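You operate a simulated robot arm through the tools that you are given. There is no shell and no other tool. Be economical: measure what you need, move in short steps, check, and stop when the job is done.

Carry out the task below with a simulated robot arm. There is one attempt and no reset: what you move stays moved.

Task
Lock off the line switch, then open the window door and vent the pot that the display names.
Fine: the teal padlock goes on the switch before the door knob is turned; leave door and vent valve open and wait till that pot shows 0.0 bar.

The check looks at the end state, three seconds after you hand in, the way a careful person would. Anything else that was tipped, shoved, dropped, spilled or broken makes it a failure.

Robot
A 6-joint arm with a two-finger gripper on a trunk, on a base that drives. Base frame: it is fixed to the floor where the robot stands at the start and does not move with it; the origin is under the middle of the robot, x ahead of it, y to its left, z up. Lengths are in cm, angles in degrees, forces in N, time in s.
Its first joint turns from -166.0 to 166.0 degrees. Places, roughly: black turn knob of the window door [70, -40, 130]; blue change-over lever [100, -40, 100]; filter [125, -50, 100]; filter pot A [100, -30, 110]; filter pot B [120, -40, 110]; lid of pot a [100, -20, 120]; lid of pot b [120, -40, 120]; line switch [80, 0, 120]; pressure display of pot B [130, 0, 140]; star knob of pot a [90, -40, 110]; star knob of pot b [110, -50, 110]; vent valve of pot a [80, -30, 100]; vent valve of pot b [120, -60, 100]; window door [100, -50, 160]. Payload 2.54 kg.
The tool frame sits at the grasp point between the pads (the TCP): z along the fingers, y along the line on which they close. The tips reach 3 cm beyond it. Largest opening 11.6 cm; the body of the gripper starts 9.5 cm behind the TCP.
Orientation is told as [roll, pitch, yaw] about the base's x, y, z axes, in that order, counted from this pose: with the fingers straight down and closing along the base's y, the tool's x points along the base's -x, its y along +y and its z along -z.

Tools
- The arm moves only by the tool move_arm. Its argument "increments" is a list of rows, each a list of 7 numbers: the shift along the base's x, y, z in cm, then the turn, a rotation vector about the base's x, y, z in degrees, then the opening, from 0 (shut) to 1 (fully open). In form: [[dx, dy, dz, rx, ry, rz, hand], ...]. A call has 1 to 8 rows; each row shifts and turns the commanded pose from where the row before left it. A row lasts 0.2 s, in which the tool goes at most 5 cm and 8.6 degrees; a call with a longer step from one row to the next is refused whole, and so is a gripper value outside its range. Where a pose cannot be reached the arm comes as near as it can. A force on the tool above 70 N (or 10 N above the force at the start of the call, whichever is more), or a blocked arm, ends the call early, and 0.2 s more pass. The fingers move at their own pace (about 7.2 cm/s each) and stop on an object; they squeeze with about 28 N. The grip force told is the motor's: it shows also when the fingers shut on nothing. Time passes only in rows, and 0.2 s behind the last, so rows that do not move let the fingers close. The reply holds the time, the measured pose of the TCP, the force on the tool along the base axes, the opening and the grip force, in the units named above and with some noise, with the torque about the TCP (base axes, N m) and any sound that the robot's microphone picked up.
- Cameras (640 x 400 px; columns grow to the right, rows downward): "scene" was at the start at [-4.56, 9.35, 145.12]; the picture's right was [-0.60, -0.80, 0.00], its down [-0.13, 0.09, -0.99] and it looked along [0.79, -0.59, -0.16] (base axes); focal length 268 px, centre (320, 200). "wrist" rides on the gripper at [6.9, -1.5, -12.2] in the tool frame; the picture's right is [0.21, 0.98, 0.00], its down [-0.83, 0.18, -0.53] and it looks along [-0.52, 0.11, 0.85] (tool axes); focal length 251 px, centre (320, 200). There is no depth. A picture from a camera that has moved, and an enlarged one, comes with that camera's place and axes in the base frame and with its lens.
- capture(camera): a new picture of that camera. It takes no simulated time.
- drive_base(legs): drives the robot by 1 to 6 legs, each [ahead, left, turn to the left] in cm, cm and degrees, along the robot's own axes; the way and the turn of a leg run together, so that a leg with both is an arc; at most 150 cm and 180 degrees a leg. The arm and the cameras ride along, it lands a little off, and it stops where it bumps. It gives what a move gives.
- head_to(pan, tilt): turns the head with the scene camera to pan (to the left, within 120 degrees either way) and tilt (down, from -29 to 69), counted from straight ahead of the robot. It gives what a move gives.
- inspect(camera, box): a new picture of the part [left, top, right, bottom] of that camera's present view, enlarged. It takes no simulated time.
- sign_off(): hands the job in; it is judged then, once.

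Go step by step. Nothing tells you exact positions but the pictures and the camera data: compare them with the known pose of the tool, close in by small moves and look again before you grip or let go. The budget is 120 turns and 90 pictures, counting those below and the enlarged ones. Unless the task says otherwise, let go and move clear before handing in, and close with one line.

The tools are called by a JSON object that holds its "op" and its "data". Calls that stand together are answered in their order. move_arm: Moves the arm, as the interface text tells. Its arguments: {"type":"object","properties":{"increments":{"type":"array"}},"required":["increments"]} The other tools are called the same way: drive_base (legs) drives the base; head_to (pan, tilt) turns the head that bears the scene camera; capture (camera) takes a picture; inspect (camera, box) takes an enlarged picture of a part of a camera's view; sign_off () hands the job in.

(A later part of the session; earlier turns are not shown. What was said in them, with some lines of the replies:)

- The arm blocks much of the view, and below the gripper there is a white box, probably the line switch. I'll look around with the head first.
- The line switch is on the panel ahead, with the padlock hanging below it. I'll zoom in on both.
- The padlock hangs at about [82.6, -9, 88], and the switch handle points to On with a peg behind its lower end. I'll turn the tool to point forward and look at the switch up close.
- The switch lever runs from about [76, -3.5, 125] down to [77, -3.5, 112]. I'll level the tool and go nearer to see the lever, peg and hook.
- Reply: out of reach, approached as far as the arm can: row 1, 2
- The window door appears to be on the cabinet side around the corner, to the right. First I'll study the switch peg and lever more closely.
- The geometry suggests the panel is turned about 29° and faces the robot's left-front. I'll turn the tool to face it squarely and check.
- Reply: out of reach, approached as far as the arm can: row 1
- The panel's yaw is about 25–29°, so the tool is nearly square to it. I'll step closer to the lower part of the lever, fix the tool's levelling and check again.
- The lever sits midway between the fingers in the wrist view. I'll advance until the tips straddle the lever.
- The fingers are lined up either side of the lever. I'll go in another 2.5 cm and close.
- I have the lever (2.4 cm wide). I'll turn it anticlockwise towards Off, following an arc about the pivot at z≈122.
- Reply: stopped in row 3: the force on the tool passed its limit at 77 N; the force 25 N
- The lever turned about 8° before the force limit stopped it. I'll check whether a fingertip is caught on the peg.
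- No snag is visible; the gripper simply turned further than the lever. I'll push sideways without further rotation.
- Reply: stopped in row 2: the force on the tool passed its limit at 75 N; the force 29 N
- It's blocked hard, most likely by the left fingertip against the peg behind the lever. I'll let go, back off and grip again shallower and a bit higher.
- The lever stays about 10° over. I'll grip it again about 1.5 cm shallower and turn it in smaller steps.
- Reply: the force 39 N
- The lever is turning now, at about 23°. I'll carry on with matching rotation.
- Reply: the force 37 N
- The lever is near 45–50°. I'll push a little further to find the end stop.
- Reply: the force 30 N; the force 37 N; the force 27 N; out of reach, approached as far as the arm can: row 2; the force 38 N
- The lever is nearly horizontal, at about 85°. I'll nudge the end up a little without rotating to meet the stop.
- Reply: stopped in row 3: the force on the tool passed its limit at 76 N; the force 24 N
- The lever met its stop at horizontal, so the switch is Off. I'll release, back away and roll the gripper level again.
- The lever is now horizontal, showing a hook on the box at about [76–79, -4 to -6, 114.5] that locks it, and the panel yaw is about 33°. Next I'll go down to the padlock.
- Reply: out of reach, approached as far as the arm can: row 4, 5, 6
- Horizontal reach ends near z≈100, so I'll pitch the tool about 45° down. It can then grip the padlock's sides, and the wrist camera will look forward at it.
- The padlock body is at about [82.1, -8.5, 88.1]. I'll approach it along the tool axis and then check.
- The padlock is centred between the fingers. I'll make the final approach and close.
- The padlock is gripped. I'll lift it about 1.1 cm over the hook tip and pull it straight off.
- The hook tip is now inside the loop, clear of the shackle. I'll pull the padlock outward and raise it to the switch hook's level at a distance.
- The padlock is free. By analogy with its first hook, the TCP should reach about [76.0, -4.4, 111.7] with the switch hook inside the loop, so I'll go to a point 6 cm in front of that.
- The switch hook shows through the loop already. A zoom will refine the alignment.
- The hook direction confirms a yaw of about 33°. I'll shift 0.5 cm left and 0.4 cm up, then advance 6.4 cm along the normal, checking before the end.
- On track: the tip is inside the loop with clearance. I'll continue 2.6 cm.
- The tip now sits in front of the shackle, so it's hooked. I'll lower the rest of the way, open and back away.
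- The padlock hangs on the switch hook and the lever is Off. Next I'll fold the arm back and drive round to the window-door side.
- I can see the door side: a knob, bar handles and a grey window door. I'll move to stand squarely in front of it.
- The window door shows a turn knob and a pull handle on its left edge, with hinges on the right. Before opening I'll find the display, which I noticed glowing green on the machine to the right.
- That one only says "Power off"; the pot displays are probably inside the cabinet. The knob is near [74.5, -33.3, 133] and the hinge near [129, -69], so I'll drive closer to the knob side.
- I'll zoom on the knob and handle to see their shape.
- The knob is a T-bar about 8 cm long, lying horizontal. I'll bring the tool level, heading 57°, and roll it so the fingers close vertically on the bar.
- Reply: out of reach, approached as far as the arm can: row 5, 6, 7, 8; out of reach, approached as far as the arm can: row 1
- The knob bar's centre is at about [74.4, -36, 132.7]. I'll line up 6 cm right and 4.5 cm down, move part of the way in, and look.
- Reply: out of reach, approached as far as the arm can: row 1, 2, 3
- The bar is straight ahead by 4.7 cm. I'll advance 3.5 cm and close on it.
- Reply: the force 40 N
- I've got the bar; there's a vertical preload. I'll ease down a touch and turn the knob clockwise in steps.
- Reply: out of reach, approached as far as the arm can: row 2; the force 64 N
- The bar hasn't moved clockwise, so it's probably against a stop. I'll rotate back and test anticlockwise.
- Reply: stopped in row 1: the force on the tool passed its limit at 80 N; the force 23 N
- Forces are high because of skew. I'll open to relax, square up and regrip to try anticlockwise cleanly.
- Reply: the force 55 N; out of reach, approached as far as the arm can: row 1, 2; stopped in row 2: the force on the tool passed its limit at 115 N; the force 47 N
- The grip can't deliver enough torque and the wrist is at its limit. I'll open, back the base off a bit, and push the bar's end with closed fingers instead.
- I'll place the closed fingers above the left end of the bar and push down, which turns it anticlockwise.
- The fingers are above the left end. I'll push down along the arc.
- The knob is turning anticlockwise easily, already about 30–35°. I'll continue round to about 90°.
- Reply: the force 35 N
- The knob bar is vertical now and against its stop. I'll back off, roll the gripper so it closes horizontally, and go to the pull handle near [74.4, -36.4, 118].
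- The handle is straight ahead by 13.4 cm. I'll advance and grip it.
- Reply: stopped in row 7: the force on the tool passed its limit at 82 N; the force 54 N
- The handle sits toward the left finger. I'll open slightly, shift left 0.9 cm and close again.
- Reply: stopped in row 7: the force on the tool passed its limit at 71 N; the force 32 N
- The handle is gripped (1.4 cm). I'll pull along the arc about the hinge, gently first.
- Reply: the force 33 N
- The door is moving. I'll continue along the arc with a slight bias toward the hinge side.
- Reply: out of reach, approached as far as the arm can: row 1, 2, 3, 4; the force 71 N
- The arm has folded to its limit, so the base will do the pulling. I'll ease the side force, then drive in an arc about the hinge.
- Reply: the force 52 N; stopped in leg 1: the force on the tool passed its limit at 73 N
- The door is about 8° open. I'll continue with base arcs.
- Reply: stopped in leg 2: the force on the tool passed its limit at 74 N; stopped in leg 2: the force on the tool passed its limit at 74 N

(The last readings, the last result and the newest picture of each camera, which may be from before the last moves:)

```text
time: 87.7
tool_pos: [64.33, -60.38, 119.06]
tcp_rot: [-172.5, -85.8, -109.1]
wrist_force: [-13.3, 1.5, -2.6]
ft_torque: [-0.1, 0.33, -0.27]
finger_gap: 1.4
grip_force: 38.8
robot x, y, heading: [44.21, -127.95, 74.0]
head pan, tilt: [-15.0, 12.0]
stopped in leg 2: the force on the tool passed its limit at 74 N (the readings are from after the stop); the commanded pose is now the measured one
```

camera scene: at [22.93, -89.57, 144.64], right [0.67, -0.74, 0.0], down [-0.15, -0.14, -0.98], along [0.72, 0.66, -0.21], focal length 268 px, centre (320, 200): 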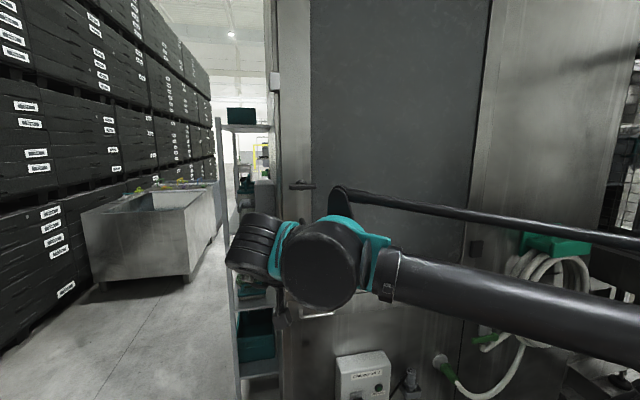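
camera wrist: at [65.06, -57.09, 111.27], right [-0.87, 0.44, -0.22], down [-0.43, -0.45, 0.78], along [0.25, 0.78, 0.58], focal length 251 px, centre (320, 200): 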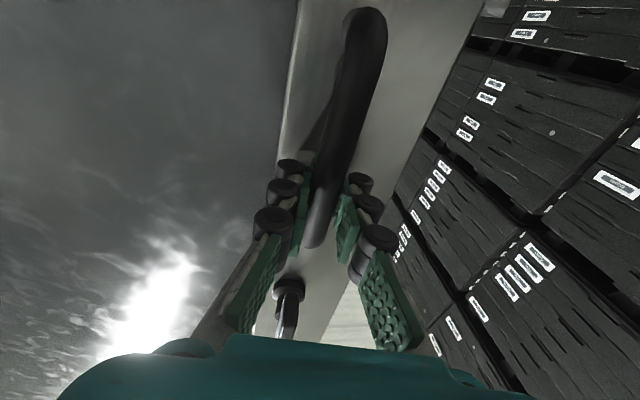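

{"op": "drive_base", "data": {"legs": [[-4.54, -5.57, 4], [-4.54, -5.57, 4]]}}

{"op": "head_to", "data": {"pan": 0, "tilt": 10}}

{"op": "capture", "data": {"camera": "scene"}}

```text
time: 89.4
tool_pos: [63.37, -68.88, 119.08]
tcp_rot: [-172.5, -85.6, -101.2]
wrist_force: [-13.2, -0.8, -1.4]
ft_torque: [-0.05, 0.31, -0.28]
finger_gap: 1.43
grip_force: 38.7
robot x, y, heading: [52.64, -138.25, 82.1]
head pan, tilt: [-15.0, 12.0]
stopped in leg 2: the force on the tool passed its limit at 72 N (the readings are from after the stop); the commanded pose is now the measured one
```

```text
time: 90.2
tool_pos: [63.41, -68.81, 118.96]
tcp_rot: [-172.1, -85.6, -101.8]
wrist_force: [-21.4, 0.2, -1.0]
ft_torque: [-0.29, 0.47, -0.26]
finger_gap: 1.44
grip_force: 38.0
robot x, y, heading: [52.62, -138.36, 82.0]
head pan, tilt: [0.0, 10.0]
```

```text
19 pictures are left
camera scene: at [37.36, -138.94, 144.95], right [0.99, -0.14, 0.0], down [-0.02, -0.17, -0.98], along [0.14, 0.98, -0.17], focal length 268 px, centre (320, 200)
```

scene: 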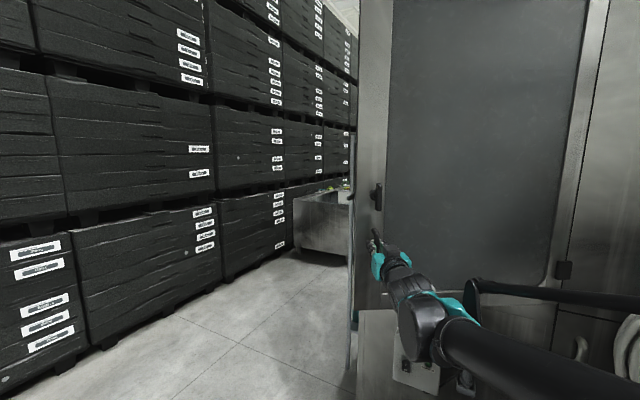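

The door is about 30° open. I'll release the handle, back off, and go round to the left so I can push the door from its inner side.

{"op": "move_arm", "data": {"increments": [[0, 0, 0, 0, 0, 0, 0.3], [0, 0, 0, 0, 0, 0, 0.5], [0, 0, 0, 0, 0, 0, 0.5]]}}

{"op": "drive_base", "data": {"legs": [[-15, 0, 0], [0, 45, 0], [0, 0, -80]]}}

{"op": "head_to", "data": {"pan": 20, "tilt": 12}}

{"op": "capture", "data": {"camera": "scene"}}

```text
time: 91.0
tool_pos: [63.46, -69.01, 119.18]
tcp_rot: [-172.7, -85.6, -101.4]
wrist_force: [-0.3, 0.0, 0.4]
ft_torque: [0.03, 0.04, -0.01]
finger_gap: 5.88
grip_force: 0.1
robot x, y, heading: [52.71, -138.37, 82.0]
head pan, tilt: [0.0, 10.0]
```

```text
time: 98.0
tool_pos: [76.27, -144.69, 119.02]
tcp_rot: [-172.6, -85.5, 179.6]
wrist_force: [-0.8, -0.9, -0.7]
ft_torque: [-0.01, 0.03, -0.01]
finger_gap: 5.8
grip_force: 0.1
robot x, y, heading: [5.97, -147.04, 3.0]
head pan, tilt: [0.0, 10.0]
```

```text
time: 98.9
tool_pos: [76.31, -144.71, 119.13]
tcp_rot: [-172.6, -85.6, 179.5]
wrist_force: [-0.2, 0.3, 0.9]
ft_torque: [0.0, 0.01, 0.04]
finger_gap: 5.77
grip_force: 0.1
robot x, y, heading: [6.45, -146.82, 2.3]
head pan, tilt: [20.0, 12.0]
```

```text
18 pictures are left
camera scene: at [2.09, -129.05, 144.64], right [0.39, -0.92, 0.0], down [-0.19, -0.08, -0.98], along [0.9, 0.38, -0.21], focal length 268 px, centre (320, 200)
```

scene: 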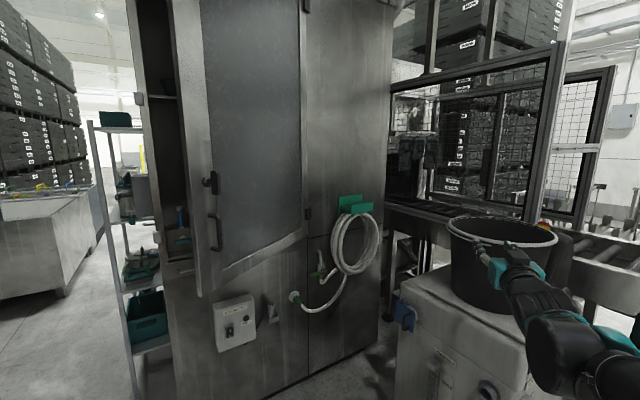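

The arm is close to the cart with the bucket, so I'll back straight off first and then go left. After that I'll look at the gap and the cart.

{"op": "drive_base", "data": {"legs": [[-30, 0, 0], [0, 90, 0]]}}

{"op": "head_to", "data": {"pan": -35, "tilt": 18}}

{"op": "capture", "data": {"camera": "scene"}}

```text
time: 105.3
tool_pos: [42.42, -56.53, 119.06]
tcp_rot: [-172.6, -85.6, 179.3]
wrist_force: [-0.5, 0.0, 0.1]
ft_torque: [0.0, 0.0, 0.0]
finger_gap: 5.78
grip_force: 0.0
robot x, y, heading: [-27.55, -58.45, 2.6]
head pan, tilt: [20.0, 12.0]
```

```text
time: 106.5
tool_pos: [42.29, -56.52, 119.3]
tcp_rot: [-172.6, -85.5, 179.3]
wrist_force: [-0.1, -0.7, 0.5]
ft_torque: [0.0, 0.0, 0.01]
finger_gap: 5.82
grip_force: 0.1
robot x, y, heading: [-27.69, -58.56, 2.4]
head pan, tilt: [-35.0, 18.0]
```

```text
17 pictures are left
camera scene: at [-32.57, -49.23, 143.66], right [-0.54, -0.84, 0.0], down [-0.26, 0.17, -0.95], along [0.8, -0.51, -0.31], focal length 268 px, centre (320, 200)
```

scene: 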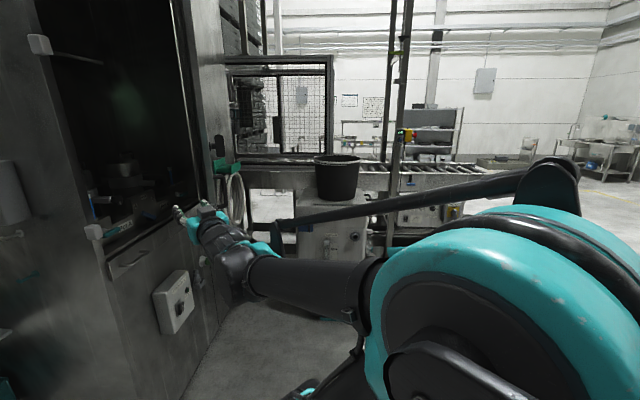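

From here I can look into the cabinet through the gap, so I'll zoom in.

{"op": "inspect", "data": {"camera": "scene", "box": [50, 60, 200, 250]}}

{"op": "inspect", "data": {"camera": "scene", "box": [280, 140, 400, 330]}}

```text
2.11 times, centred on (125, 155) of scene
camera zoom: at [-32.57, -49.23, 143.66], right [-0.54, -0.84, 0.0], down [-0.26, 0.17, -0.95], along [0.8, -0.51, -0.31], focal length 564 px, centre (730, 295)
```

zoom: 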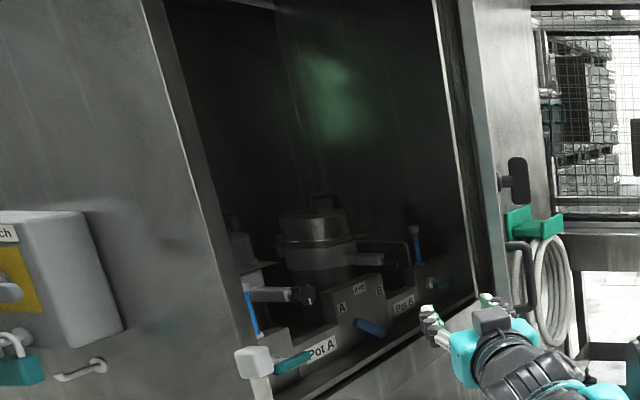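

```text
2.11 times, centred on (340, 235) of scene
camera zoom: at [-32.57, -49.23, 143.66], right [-0.54, -0.84, 0.0], down [-0.26, 0.17, -0.95], along [0.8, -0.51, -0.31], focal length 564 px, centre (278, 126)
```

zoom: 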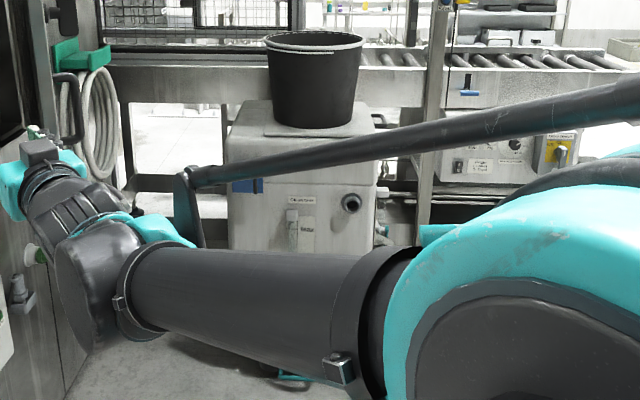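

The cart's near corner is about [105, -119] and the bucket about [110, -137], so the door should stop at about 85–90°. I'll put the closed hand through the gap and push the door with the base.

{"op": "move_arm", "data": {"increments": [[0, 0, 0, 0, 0, 0, 0.2], [0, 0, 0, 0, 0, 0, 0], [0, 0, 0, 0, 0, 0, 0]]}}

{"op": "drive_base", "data": {"legs": [[0, 5, 0], [38, 0, 0]]}}

{"op": "drive_base", "data": {"legs": [[0, -20, 0]]}}

{"op": "capture", "data": {"camera": "scene"}}

```text
time: 107.3
tool_pos: [42.26, -56.46, 119.07]
tcp_rot: [-172.7, -85.6, 179.3]
wrist_force: [-0.3, 0.3, -0.7]
ft_torque: [0.02, 0.03, 0.01]
finger_gap: 0.0
grip_force: 27.7
robot x, y, heading: [-27.47, -58.58, 2.7]
head pan, tilt: [-35.0, 18.0]
```

```text
time: 110.2
tool_pos: [80.03, -49.69, 119.1]
tcp_rot: [-172.6, -85.6, 179.4]
wrist_force: [-0.8, 0.2, 0.1]
ft_torque: [0.01, 0.02, 0.02]
finger_gap: 0.01
grip_force: 28.0
robot x, y, heading: [10.15, -51.88, 2.4]
head pan, tilt: [-35.0, 18.0]
```

```text
time: 111.8
tool_pos: [80.91, -69.41, 119.08]
tcp_rot: [-172.5, -85.6, 179.4]
wrist_force: [0.7, -0.5, 0.6]
ft_torque: [0.01, -0.01, -0.02]
finger_gap: 0.02
grip_force: 28.6
robot x, y, heading: [10.68, -71.48, 2.9]
head pan, tilt: [-35.0, 18.0]
```

```text
14 pictures are left
camera scene: at [5.94, -62.35, 143.66], right [-0.53, -0.85, 0.0], down [-0.26, 0.17, -0.95], along [0.8, -0.51, -0.31], focal length 268 px, centre (320, 200)
```

scene: 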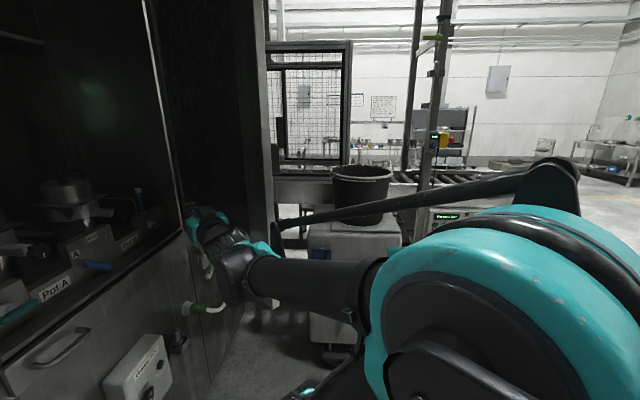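

The hand is inside the gap. I'll push on.

{"op": "drive_base", "data": {"legs": [[0, -20, 0]]}}

{"op": "drive_base", "data": {"legs": [[8, -14, 0]]}}

{"op": "capture", "data": {"camera": "scene"}}

```text
time: 113.4
tool_pos: [81.8, -89.26, 119.13]
tcp_rot: [-172.6, -85.6, 179.4]
wrist_force: [0.1, 0.5, -0.6]
ft_torque: [-0.01, 0.01, 0.01]
finger_gap: 0.01
grip_force: 27.7
robot x, y, heading: [11.75, -91.11, 2.7]
head pan, tilt: [-35.0, 18.0]
```

```text
time: 114.8
tool_pos: [90.49, -102.92, 119.04]
tcp_rot: [-172.6, -85.6, 179.3]
wrist_force: [-0.1, -0.1, -0.8]
ft_torque: [0.0, 0.02, -0.01]
finger_gap: 0.02
grip_force: 27.6
robot x, y, heading: [20.33, -105.19, 2.8]
head pan, tilt: [-35.0, 18.0]
```

```text
13 pictures are left
camera scene: at [15.56, -95.75, 143.66], right [-0.54, -0.84, 0.0], down [-0.26, 0.17, -0.95], along [0.8, -0.51, -0.31], focal length 268 px, centre (320, 200)
```

scene: 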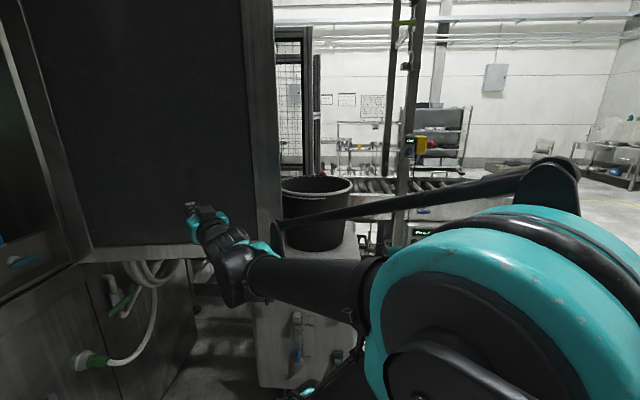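

The door now stands at about 85–90°, clear of the bucket. I'll look inside the cabinet.

{"op": "head_to", "data": {"pan": 36, "tilt": 14}}

{"op": "capture", "data": {"camera": "scene"}}

```text
time: 116.2
tool_pos: [90.48, -102.94, 119.13]
tcp_rot: [-172.7, -85.7, 179.3]
wrist_force: [0.3, -0.2, 0.3]
ft_torque: [0.03, 0.02, -0.01]
finger_gap: 0.0
grip_force: 28.3
robot x, y, heading: [20.05, -104.79, 2.6]
head pan, tilt: [36.0, 14.0]
```

```text
12 pictures are left
camera scene: at [14.98, -84.93, 144.31], right [0.62, -0.78, 0.0], down [-0.19, -0.15, -0.97], along [0.76, 0.6, -0.24], focal length 268 px, centre (320, 200)
```

scene: 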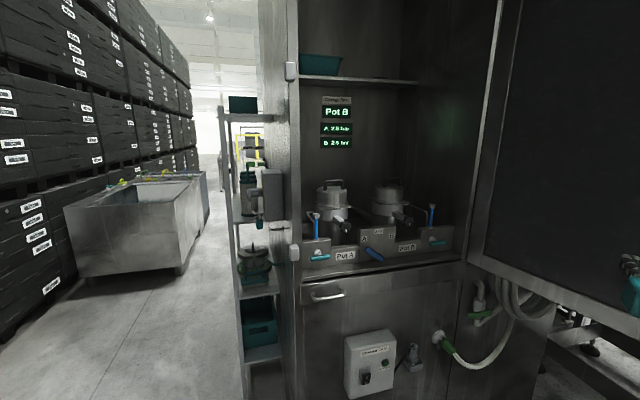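

The display says "Pot B", with readings for A and B. I'll zoom in on the valve area.

{"op": "inspect", "data": {"camera": "scene", "box": [300, 85, 460, 275]}}

{"op": "inspect", "data": {"camera": "scene", "box": [355, 195, 455, 267]}}

```text
2.11 times, centred on (380, 180) of scene
camera zoom: at [14.98, -84.93, 144.31], right [0.62, -0.78, 0.0], down [-0.19, -0.15, -0.97], along [0.76, 0.6, -0.24], focal length 564 px, centre (194, 242)
```

zoom: 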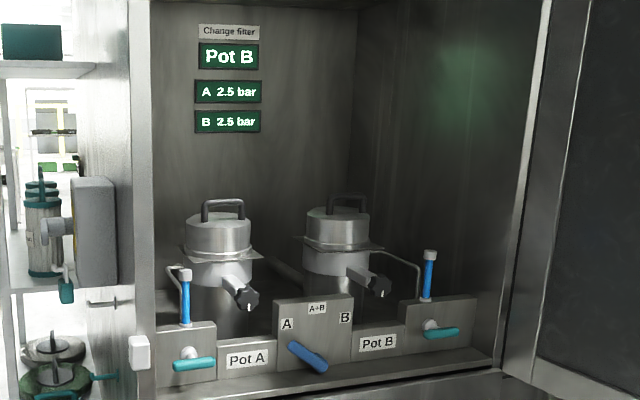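

```text
5.56 times, centred on (405, 231) of scene
camera zoom: at [14.98, -84.93, 144.31], right [0.62, -0.78, 0.0], down [-0.19, -0.15, -0.97], along [0.76, 0.6, -0.24], focal length 1488 px, centre (-152, 28)
```

zoom: 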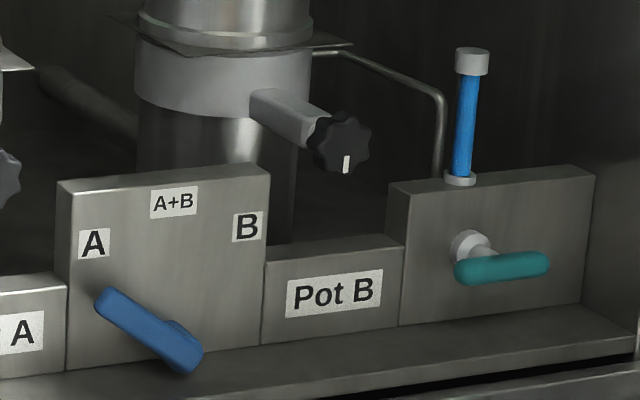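

The display names Pot B, and both pots read 2.5 bar. Its teal vent lever pivots at about [117.5, -58.5, 104] and points right. With a ledge underneath it should turn upward, so I'll drive in from the left of the open door.

{"op": "drive_base", "data": {"legs": [[0, 0, 20.4], [27.3, -3.5, 0]]}}

{"op": "head_to", "data": {"pan": 5, "tilt": 22}}

{"op": "capture", "data": {"camera": "scene"}}

```text
time: 119.3
tool_pos: [111.46, -71.12, 119.21]
tcp_rot: [-172.6, -85.6, -160.0]
wrist_force: [-0.2, -0.7, 0.0]
ft_torque: [0.02, 0.0, 0.0]
finger_gap: 0.0
grip_force: 27.7
robot x, y, heading: [46.51, -97.67, 23.4]
head pan, tilt: [36.0, 14.0]
```

```text
time: 120.2
tool_pos: [111.52, -71.05, 119.12]
tcp_rot: [-172.5, -85.7, -159.9]
wrist_force: [-0.1, -0.1, 0.1]
ft_torque: [0.02, -0.01, 0.03]
finger_gap: 0.01
grip_force: 28.5
robot x, y, heading: [46.64, -97.88, 23.1]
head pan, tilt: [5.0, 22.0]
```

```text
9 pictures are left
camera scene: at [37.76, -84.33, 143.01], right [0.47, -0.88, 0.0], down [-0.33, -0.18, -0.93], along [0.82, 0.44, -0.37], focal length 268 px, centre (320, 200)
```

scene: 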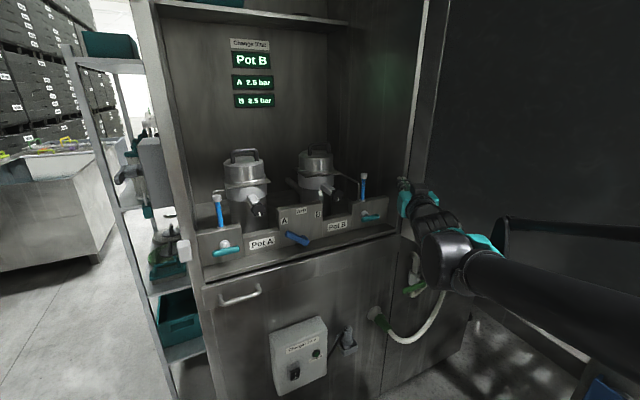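

I have a clear view of the lever, centre about [119, -60.8, 103.3]. I'll lower the closed fingers in front of it, just below lever height, and check.

{"op": "move_arm", "data": {"increments": [[0, 0.5, -3, 0, 0, 0, 0], [0, 0.5, -3, 0, 0, 0, 0], [0, 0.5, -3, 0, 0, 0, 0], [0, 0.6, -3, 0, 0, 0, 0], [0, 1, -3, 0, 0, 0, 0], [0.2, 1, -2.9, 0, 0, 0, 0], [0, 0, 0, 0, 0, 0, 0]]}}

{"op": "inspect", "data": {"camera": "scene", "box": [330, 165, 450, 260]}}

```text
time: 121.8
tool_pos: [111.66, -66.91, 101.19]
tcp_rot: [-172.8, -85.6, -159.9]
wrist_force: [0.2, 0.5, -0.4]
ft_torque: [-0.01, 0.01, 0.01]
finger_gap: 0.0
grip_force: 27.7
robot x, y, heading: [46.38, -97.36, 23.1]
head pan, tilt: [5.0, 22.0]
```

```text
4.21 times, centred on (390, 212) of scene
camera zoom: at [37.77, -84.33, 143.01], right [0.47, -0.88, 0.0], down [-0.33, -0.18, -0.93], along [0.82, 0.44, -0.37], focal length 1128 px, centre (25, 147)
```

zoom: 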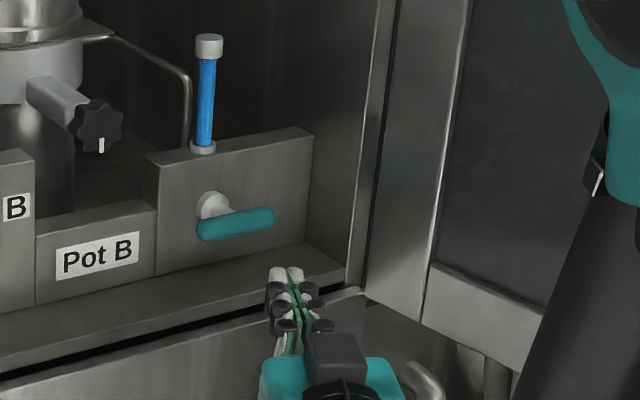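

The lever is slightly lower than I had it: its underside is about 101.8, with the ledge near 98.7. I'll drop 1.1 cm, level the tool and advance under the lever's right end.

{"op": "move_arm", "data": {"increments": [[0, 0, -0.6, -1.9, 3.5, 0, 0], [0, 0, -0.5, 0, 0, 0, 0], [1.4, 0.8, 0, 0, 0, 0, 0], [1.4, 0.85, 0, 0, 0, 0, 0], [1.4, 0.85, 0, 0, 0, 0, 0], [0, 0, 0, 0, 0, 0, 0]]}}

{"op": "inspect", "data": {"camera": "scene", "box": [340, 175, 430, 245]}}

```text
time: 123.2
tool_pos: [115.92, -64.39, 100.32]
tcp_rot: [-117.9, -89.2, 145.0]
wrist_force: [-0.1, 0.2, 0.0]
ft_torque: [-0.03, 0.0, 0.03]
finger_gap: 0.01
grip_force: 28.1
out of reach, approached as far as the arm can: row 1
robot x, y, heading: [46.69, -97.33, 23.1]
head pan, tilt: [5.0, 22.0]
```

```text
5.71 times, centred on (385, 210) of scene
camera zoom: at [37.77, -84.33, 143.01], right [0.47, -0.88, 0.0], down [-0.33, -0.18, -0.93], along [0.82, 0.44, -0.37], focal length 1531 px, centre (-51, 143)
```

zoom: 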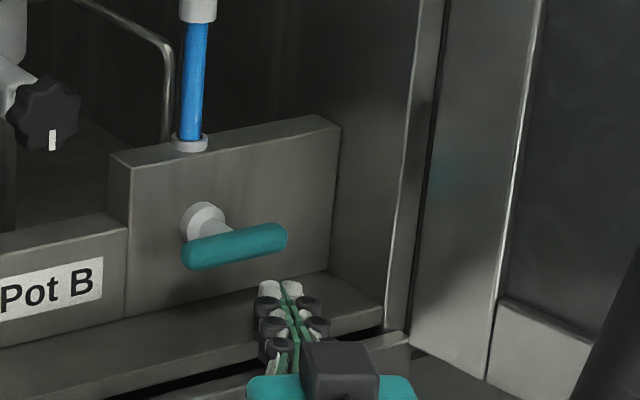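

The tips are in front of and below the lever end. I'll advance 3 cm more, then sweep up along the lever's arc.

{"op": "move_arm", "data": {"increments": [[1.3, 0.7, 0, 0, 0, 0, 0], [1.3, 0.7, 0, 0, 0, 0, 0], [0, 0, 0.5, 0, 0, 0, 0], [0.15, -0.1, 0.68, 0, 0, 0, 0], [0.15, -0.1, 0.68, 0, 0, 0, 0], [0, 0, 0.7, 0, 0, 0, 0], [0, 0, 0.7, 0, 0, 0, 0]]}}

{"op": "inspect", "data": {"camera": "scene", "box": [340, 175, 430, 245]}}

```text
time: 124.8
tool_pos: [118.81, -63.3, 103.7]
tcp_rot: [-118.8, -89.3, 146.2]
wrist_force: [2.7, -8.2, -5.8]
ft_torque: [-0.04, -0.09, 0.06]
finger_gap: 0.02
grip_force: 28.3
robot x, y, heading: [47.08, -97.51, 23.1]
head pan, tilt: [5.0, 22.0]
```

```text
5.71 times, centred on (385, 210) of scene
camera zoom: at [37.8, -84.37, 143.01], right [0.47, -0.88, 0.0], down [-0.33, -0.18, -0.93], along [0.82, 0.44, -0.37], focal length 1531 px, centre (-51, 143)
```

zoom: 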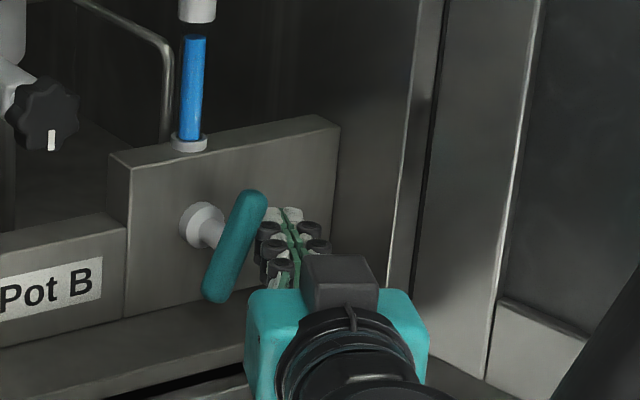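

The lever turns about its middle and is already about 65–70° up, and the pressure indicator is dropping. I'll finish pushing it to vertical.

{"op": "move_arm", "data": {"increments": [[-0.35, 0.23, 0.4, 0, 0, 0, 0], [-0.4, 0.26, 0.3, 0, 0, 0, 0], [-0.4, 0.26, 0.2, 0, 0, 0, 0], [-0.4, 0.26, 0, 0, 0, 0, 0]]}}

{"op": "inspect", "data": {"camera": "scene", "box": [225, 40, 415, 245]}}

```text
time: 125.5
tool_pos: [118.49, -63.45, 104.49]
tcp_rot: [-122.0, -89.4, 148.5]
wrist_force: [11.3, -14.4, 5.8]
ft_torque: [0.08, 0.03, -0.09]
finger_gap: 0.0
grip_force: 27.9
robot x, y, heading: [46.91, -97.74, 23.1]
head pan, tilt: [5.0, 22.0]
stopped in row 3: the force on the tool passed its limit at 76 N (the readings are from after the stop); the commanded pose is now the measured one
```

```text
1.95 times, centred on (320, 142) of scene
camera zoom: at [37.88, -84.44, 143.02], right [0.47, -0.88, 0.0], down [-0.33, -0.18, -0.93], along [0.82, 0.44, -0.37], focal length 523 px, centre (320, 312)
```

zoom: 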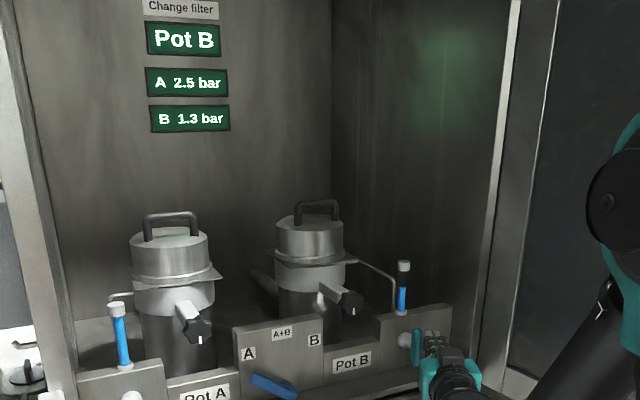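

Pot B is venting (1.3 bar) and the lever is at its stop. I'll withdraw the hand and wait.

{"op": "move_arm", "data": {"increments": [[0.6, -0.4, 0, 0, 0, 0, 0], [-0.5, -0.8, 0, 0, 0, 0, 0], [-2.5, -1.5, 0, 0, 0, 0, 0], [-3, -1.8, 0, 0, 0, 0, 0], [-3, -1.8, 1, 0, 0, 0, 0], [-3, -1.5, 2, 0, 0, 0, 0], [0, 0, 2, 0, 0, 0, 0], [0, 0, 0, 0, 0, 0, 0]]}}

{"op": "move_arm", "data": {"increments": [[0, 0, 0, 0, 0, 0, 0], [0, 0, 0, 0, 0, 0, 0], [0, 0, 0, 0, 0, 0, 0], [0, 0, 0, 0, 0, 0, 0], [0, 0, 0, 0, 0, 0, 0], [0, 0, 0, 0, 0, 0, 0], [0, 0, 0, 0, 0, 0, 0], [0, 0, 0, 0, 0, 0, 0]]}}

{"op": "capture", "data": {"camera": "scene"}}

{"op": "inspect", "data": {"camera": "scene", "box": [225, 40, 415, 245]}}

```text
time: 127.3
tool_pos: [106.87, -70.91, 109.47]
tcp_rot: [-119.8, -89.4, 146.3]
wrist_force: [0.5, -0.3, 0.1]
ft_torque: [0.03, -0.03, 0.02]
finger_gap: 0.0
grip_force: 27.8
robot x, y, heading: [46.7, -97.51, 23.4]
head pan, tilt: [5.0, 22.0]
```

```text
time: 129.2
tool_pos: [106.83, -70.87, 109.54]
tcp_rot: [-119.9, -89.3, 146.5]
wrist_force: [-0.5, 0.5, -0.4]
ft_torque: [-0.03, 0.0, -0.05]
finger_gap: 0.0
grip_force: 27.4
robot x, y, heading: [46.98, -97.71, 23.1]
head pan, tilt: [5.0, 22.0]
```

```text
4 pictures are left
camera scene: at [37.83, -84.36, 143.01], right [0.47, -0.88, 0.0], down [-0.33, -0.18, -0.93], along [0.82, 0.44, -0.37], focal length 268 px, centre (320, 200)
```

scene: 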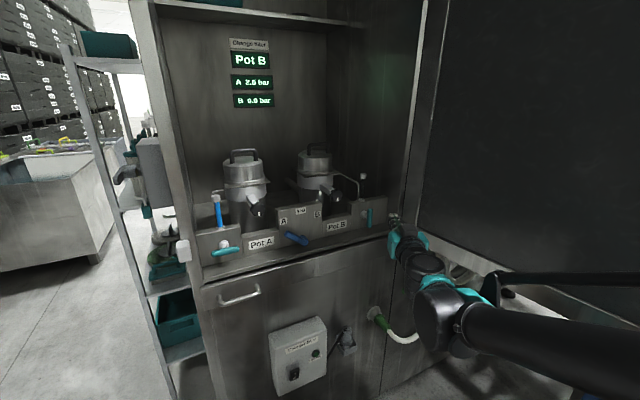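

```text
1.95 times, centred on (320, 142) of scene
camera zoom: at [37.83, -84.36, 143.01], right [0.47, -0.88, 0.0], down [-0.33, -0.18, -0.93], along [0.82, 0.44, -0.37], focal length 523 px, centre (320, 312)
```

zoom: 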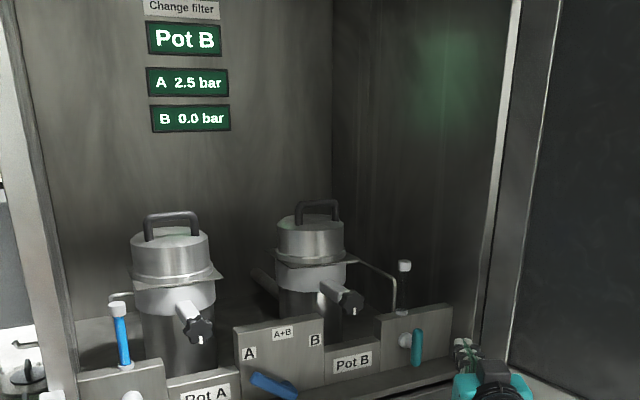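

Pot B shows 0.0 bar with its vent lever vertical, the door is open and the padlock is on the switch. I'll back straight off and hand in.

{"op": "drive_base", "data": {"legs": [[-20, 0, 0]]}}

{"op": "inspect", "data": {"camera": "scene", "box": [100, 30, 420, 300]}}

```text
time: 130.7
tool_pos: [88.64, -78.57, 109.49]
tcp_rot: [-120.0, -89.3, 146.6]
wrist_force: [0.1, -0.6, -0.5]
ft_torque: [0.01, 0.0, 0.01]
finger_gap: 0.01
grip_force: 28.0
robot x, y, heading: [28.55, -105.53, 23.2]
head pan, tilt: [5.0, 22.0]
```

```text
1.48 times, centred on (260, 165) of scene
camera zoom: at [19.67, -92.15, 143.01], right [0.47, -0.88, 0.0], down [-0.33, -0.18, -0.93], along [0.82, 0.44, -0.37], focal length 397 px, centre (409, 252)
```

zoom: 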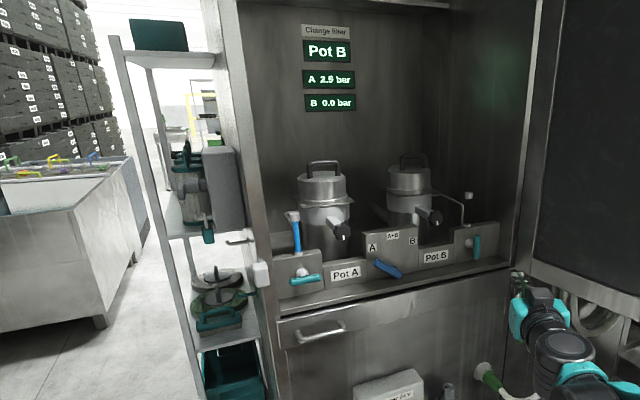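

The padlock hangs on the switch, the door stands open, and Pot B is vented to 0.0 bar. The arm is clear, so I'm handing in.

{"op": "sign_off", "data": {}}

```text
The job is handed in.
```

The line switch is off with the teal padlock on its hook, put there before I turned the door knob. The window door and Pot B's vent valve are open, and Pot B, the pot the display names, shows 0.0 bar.
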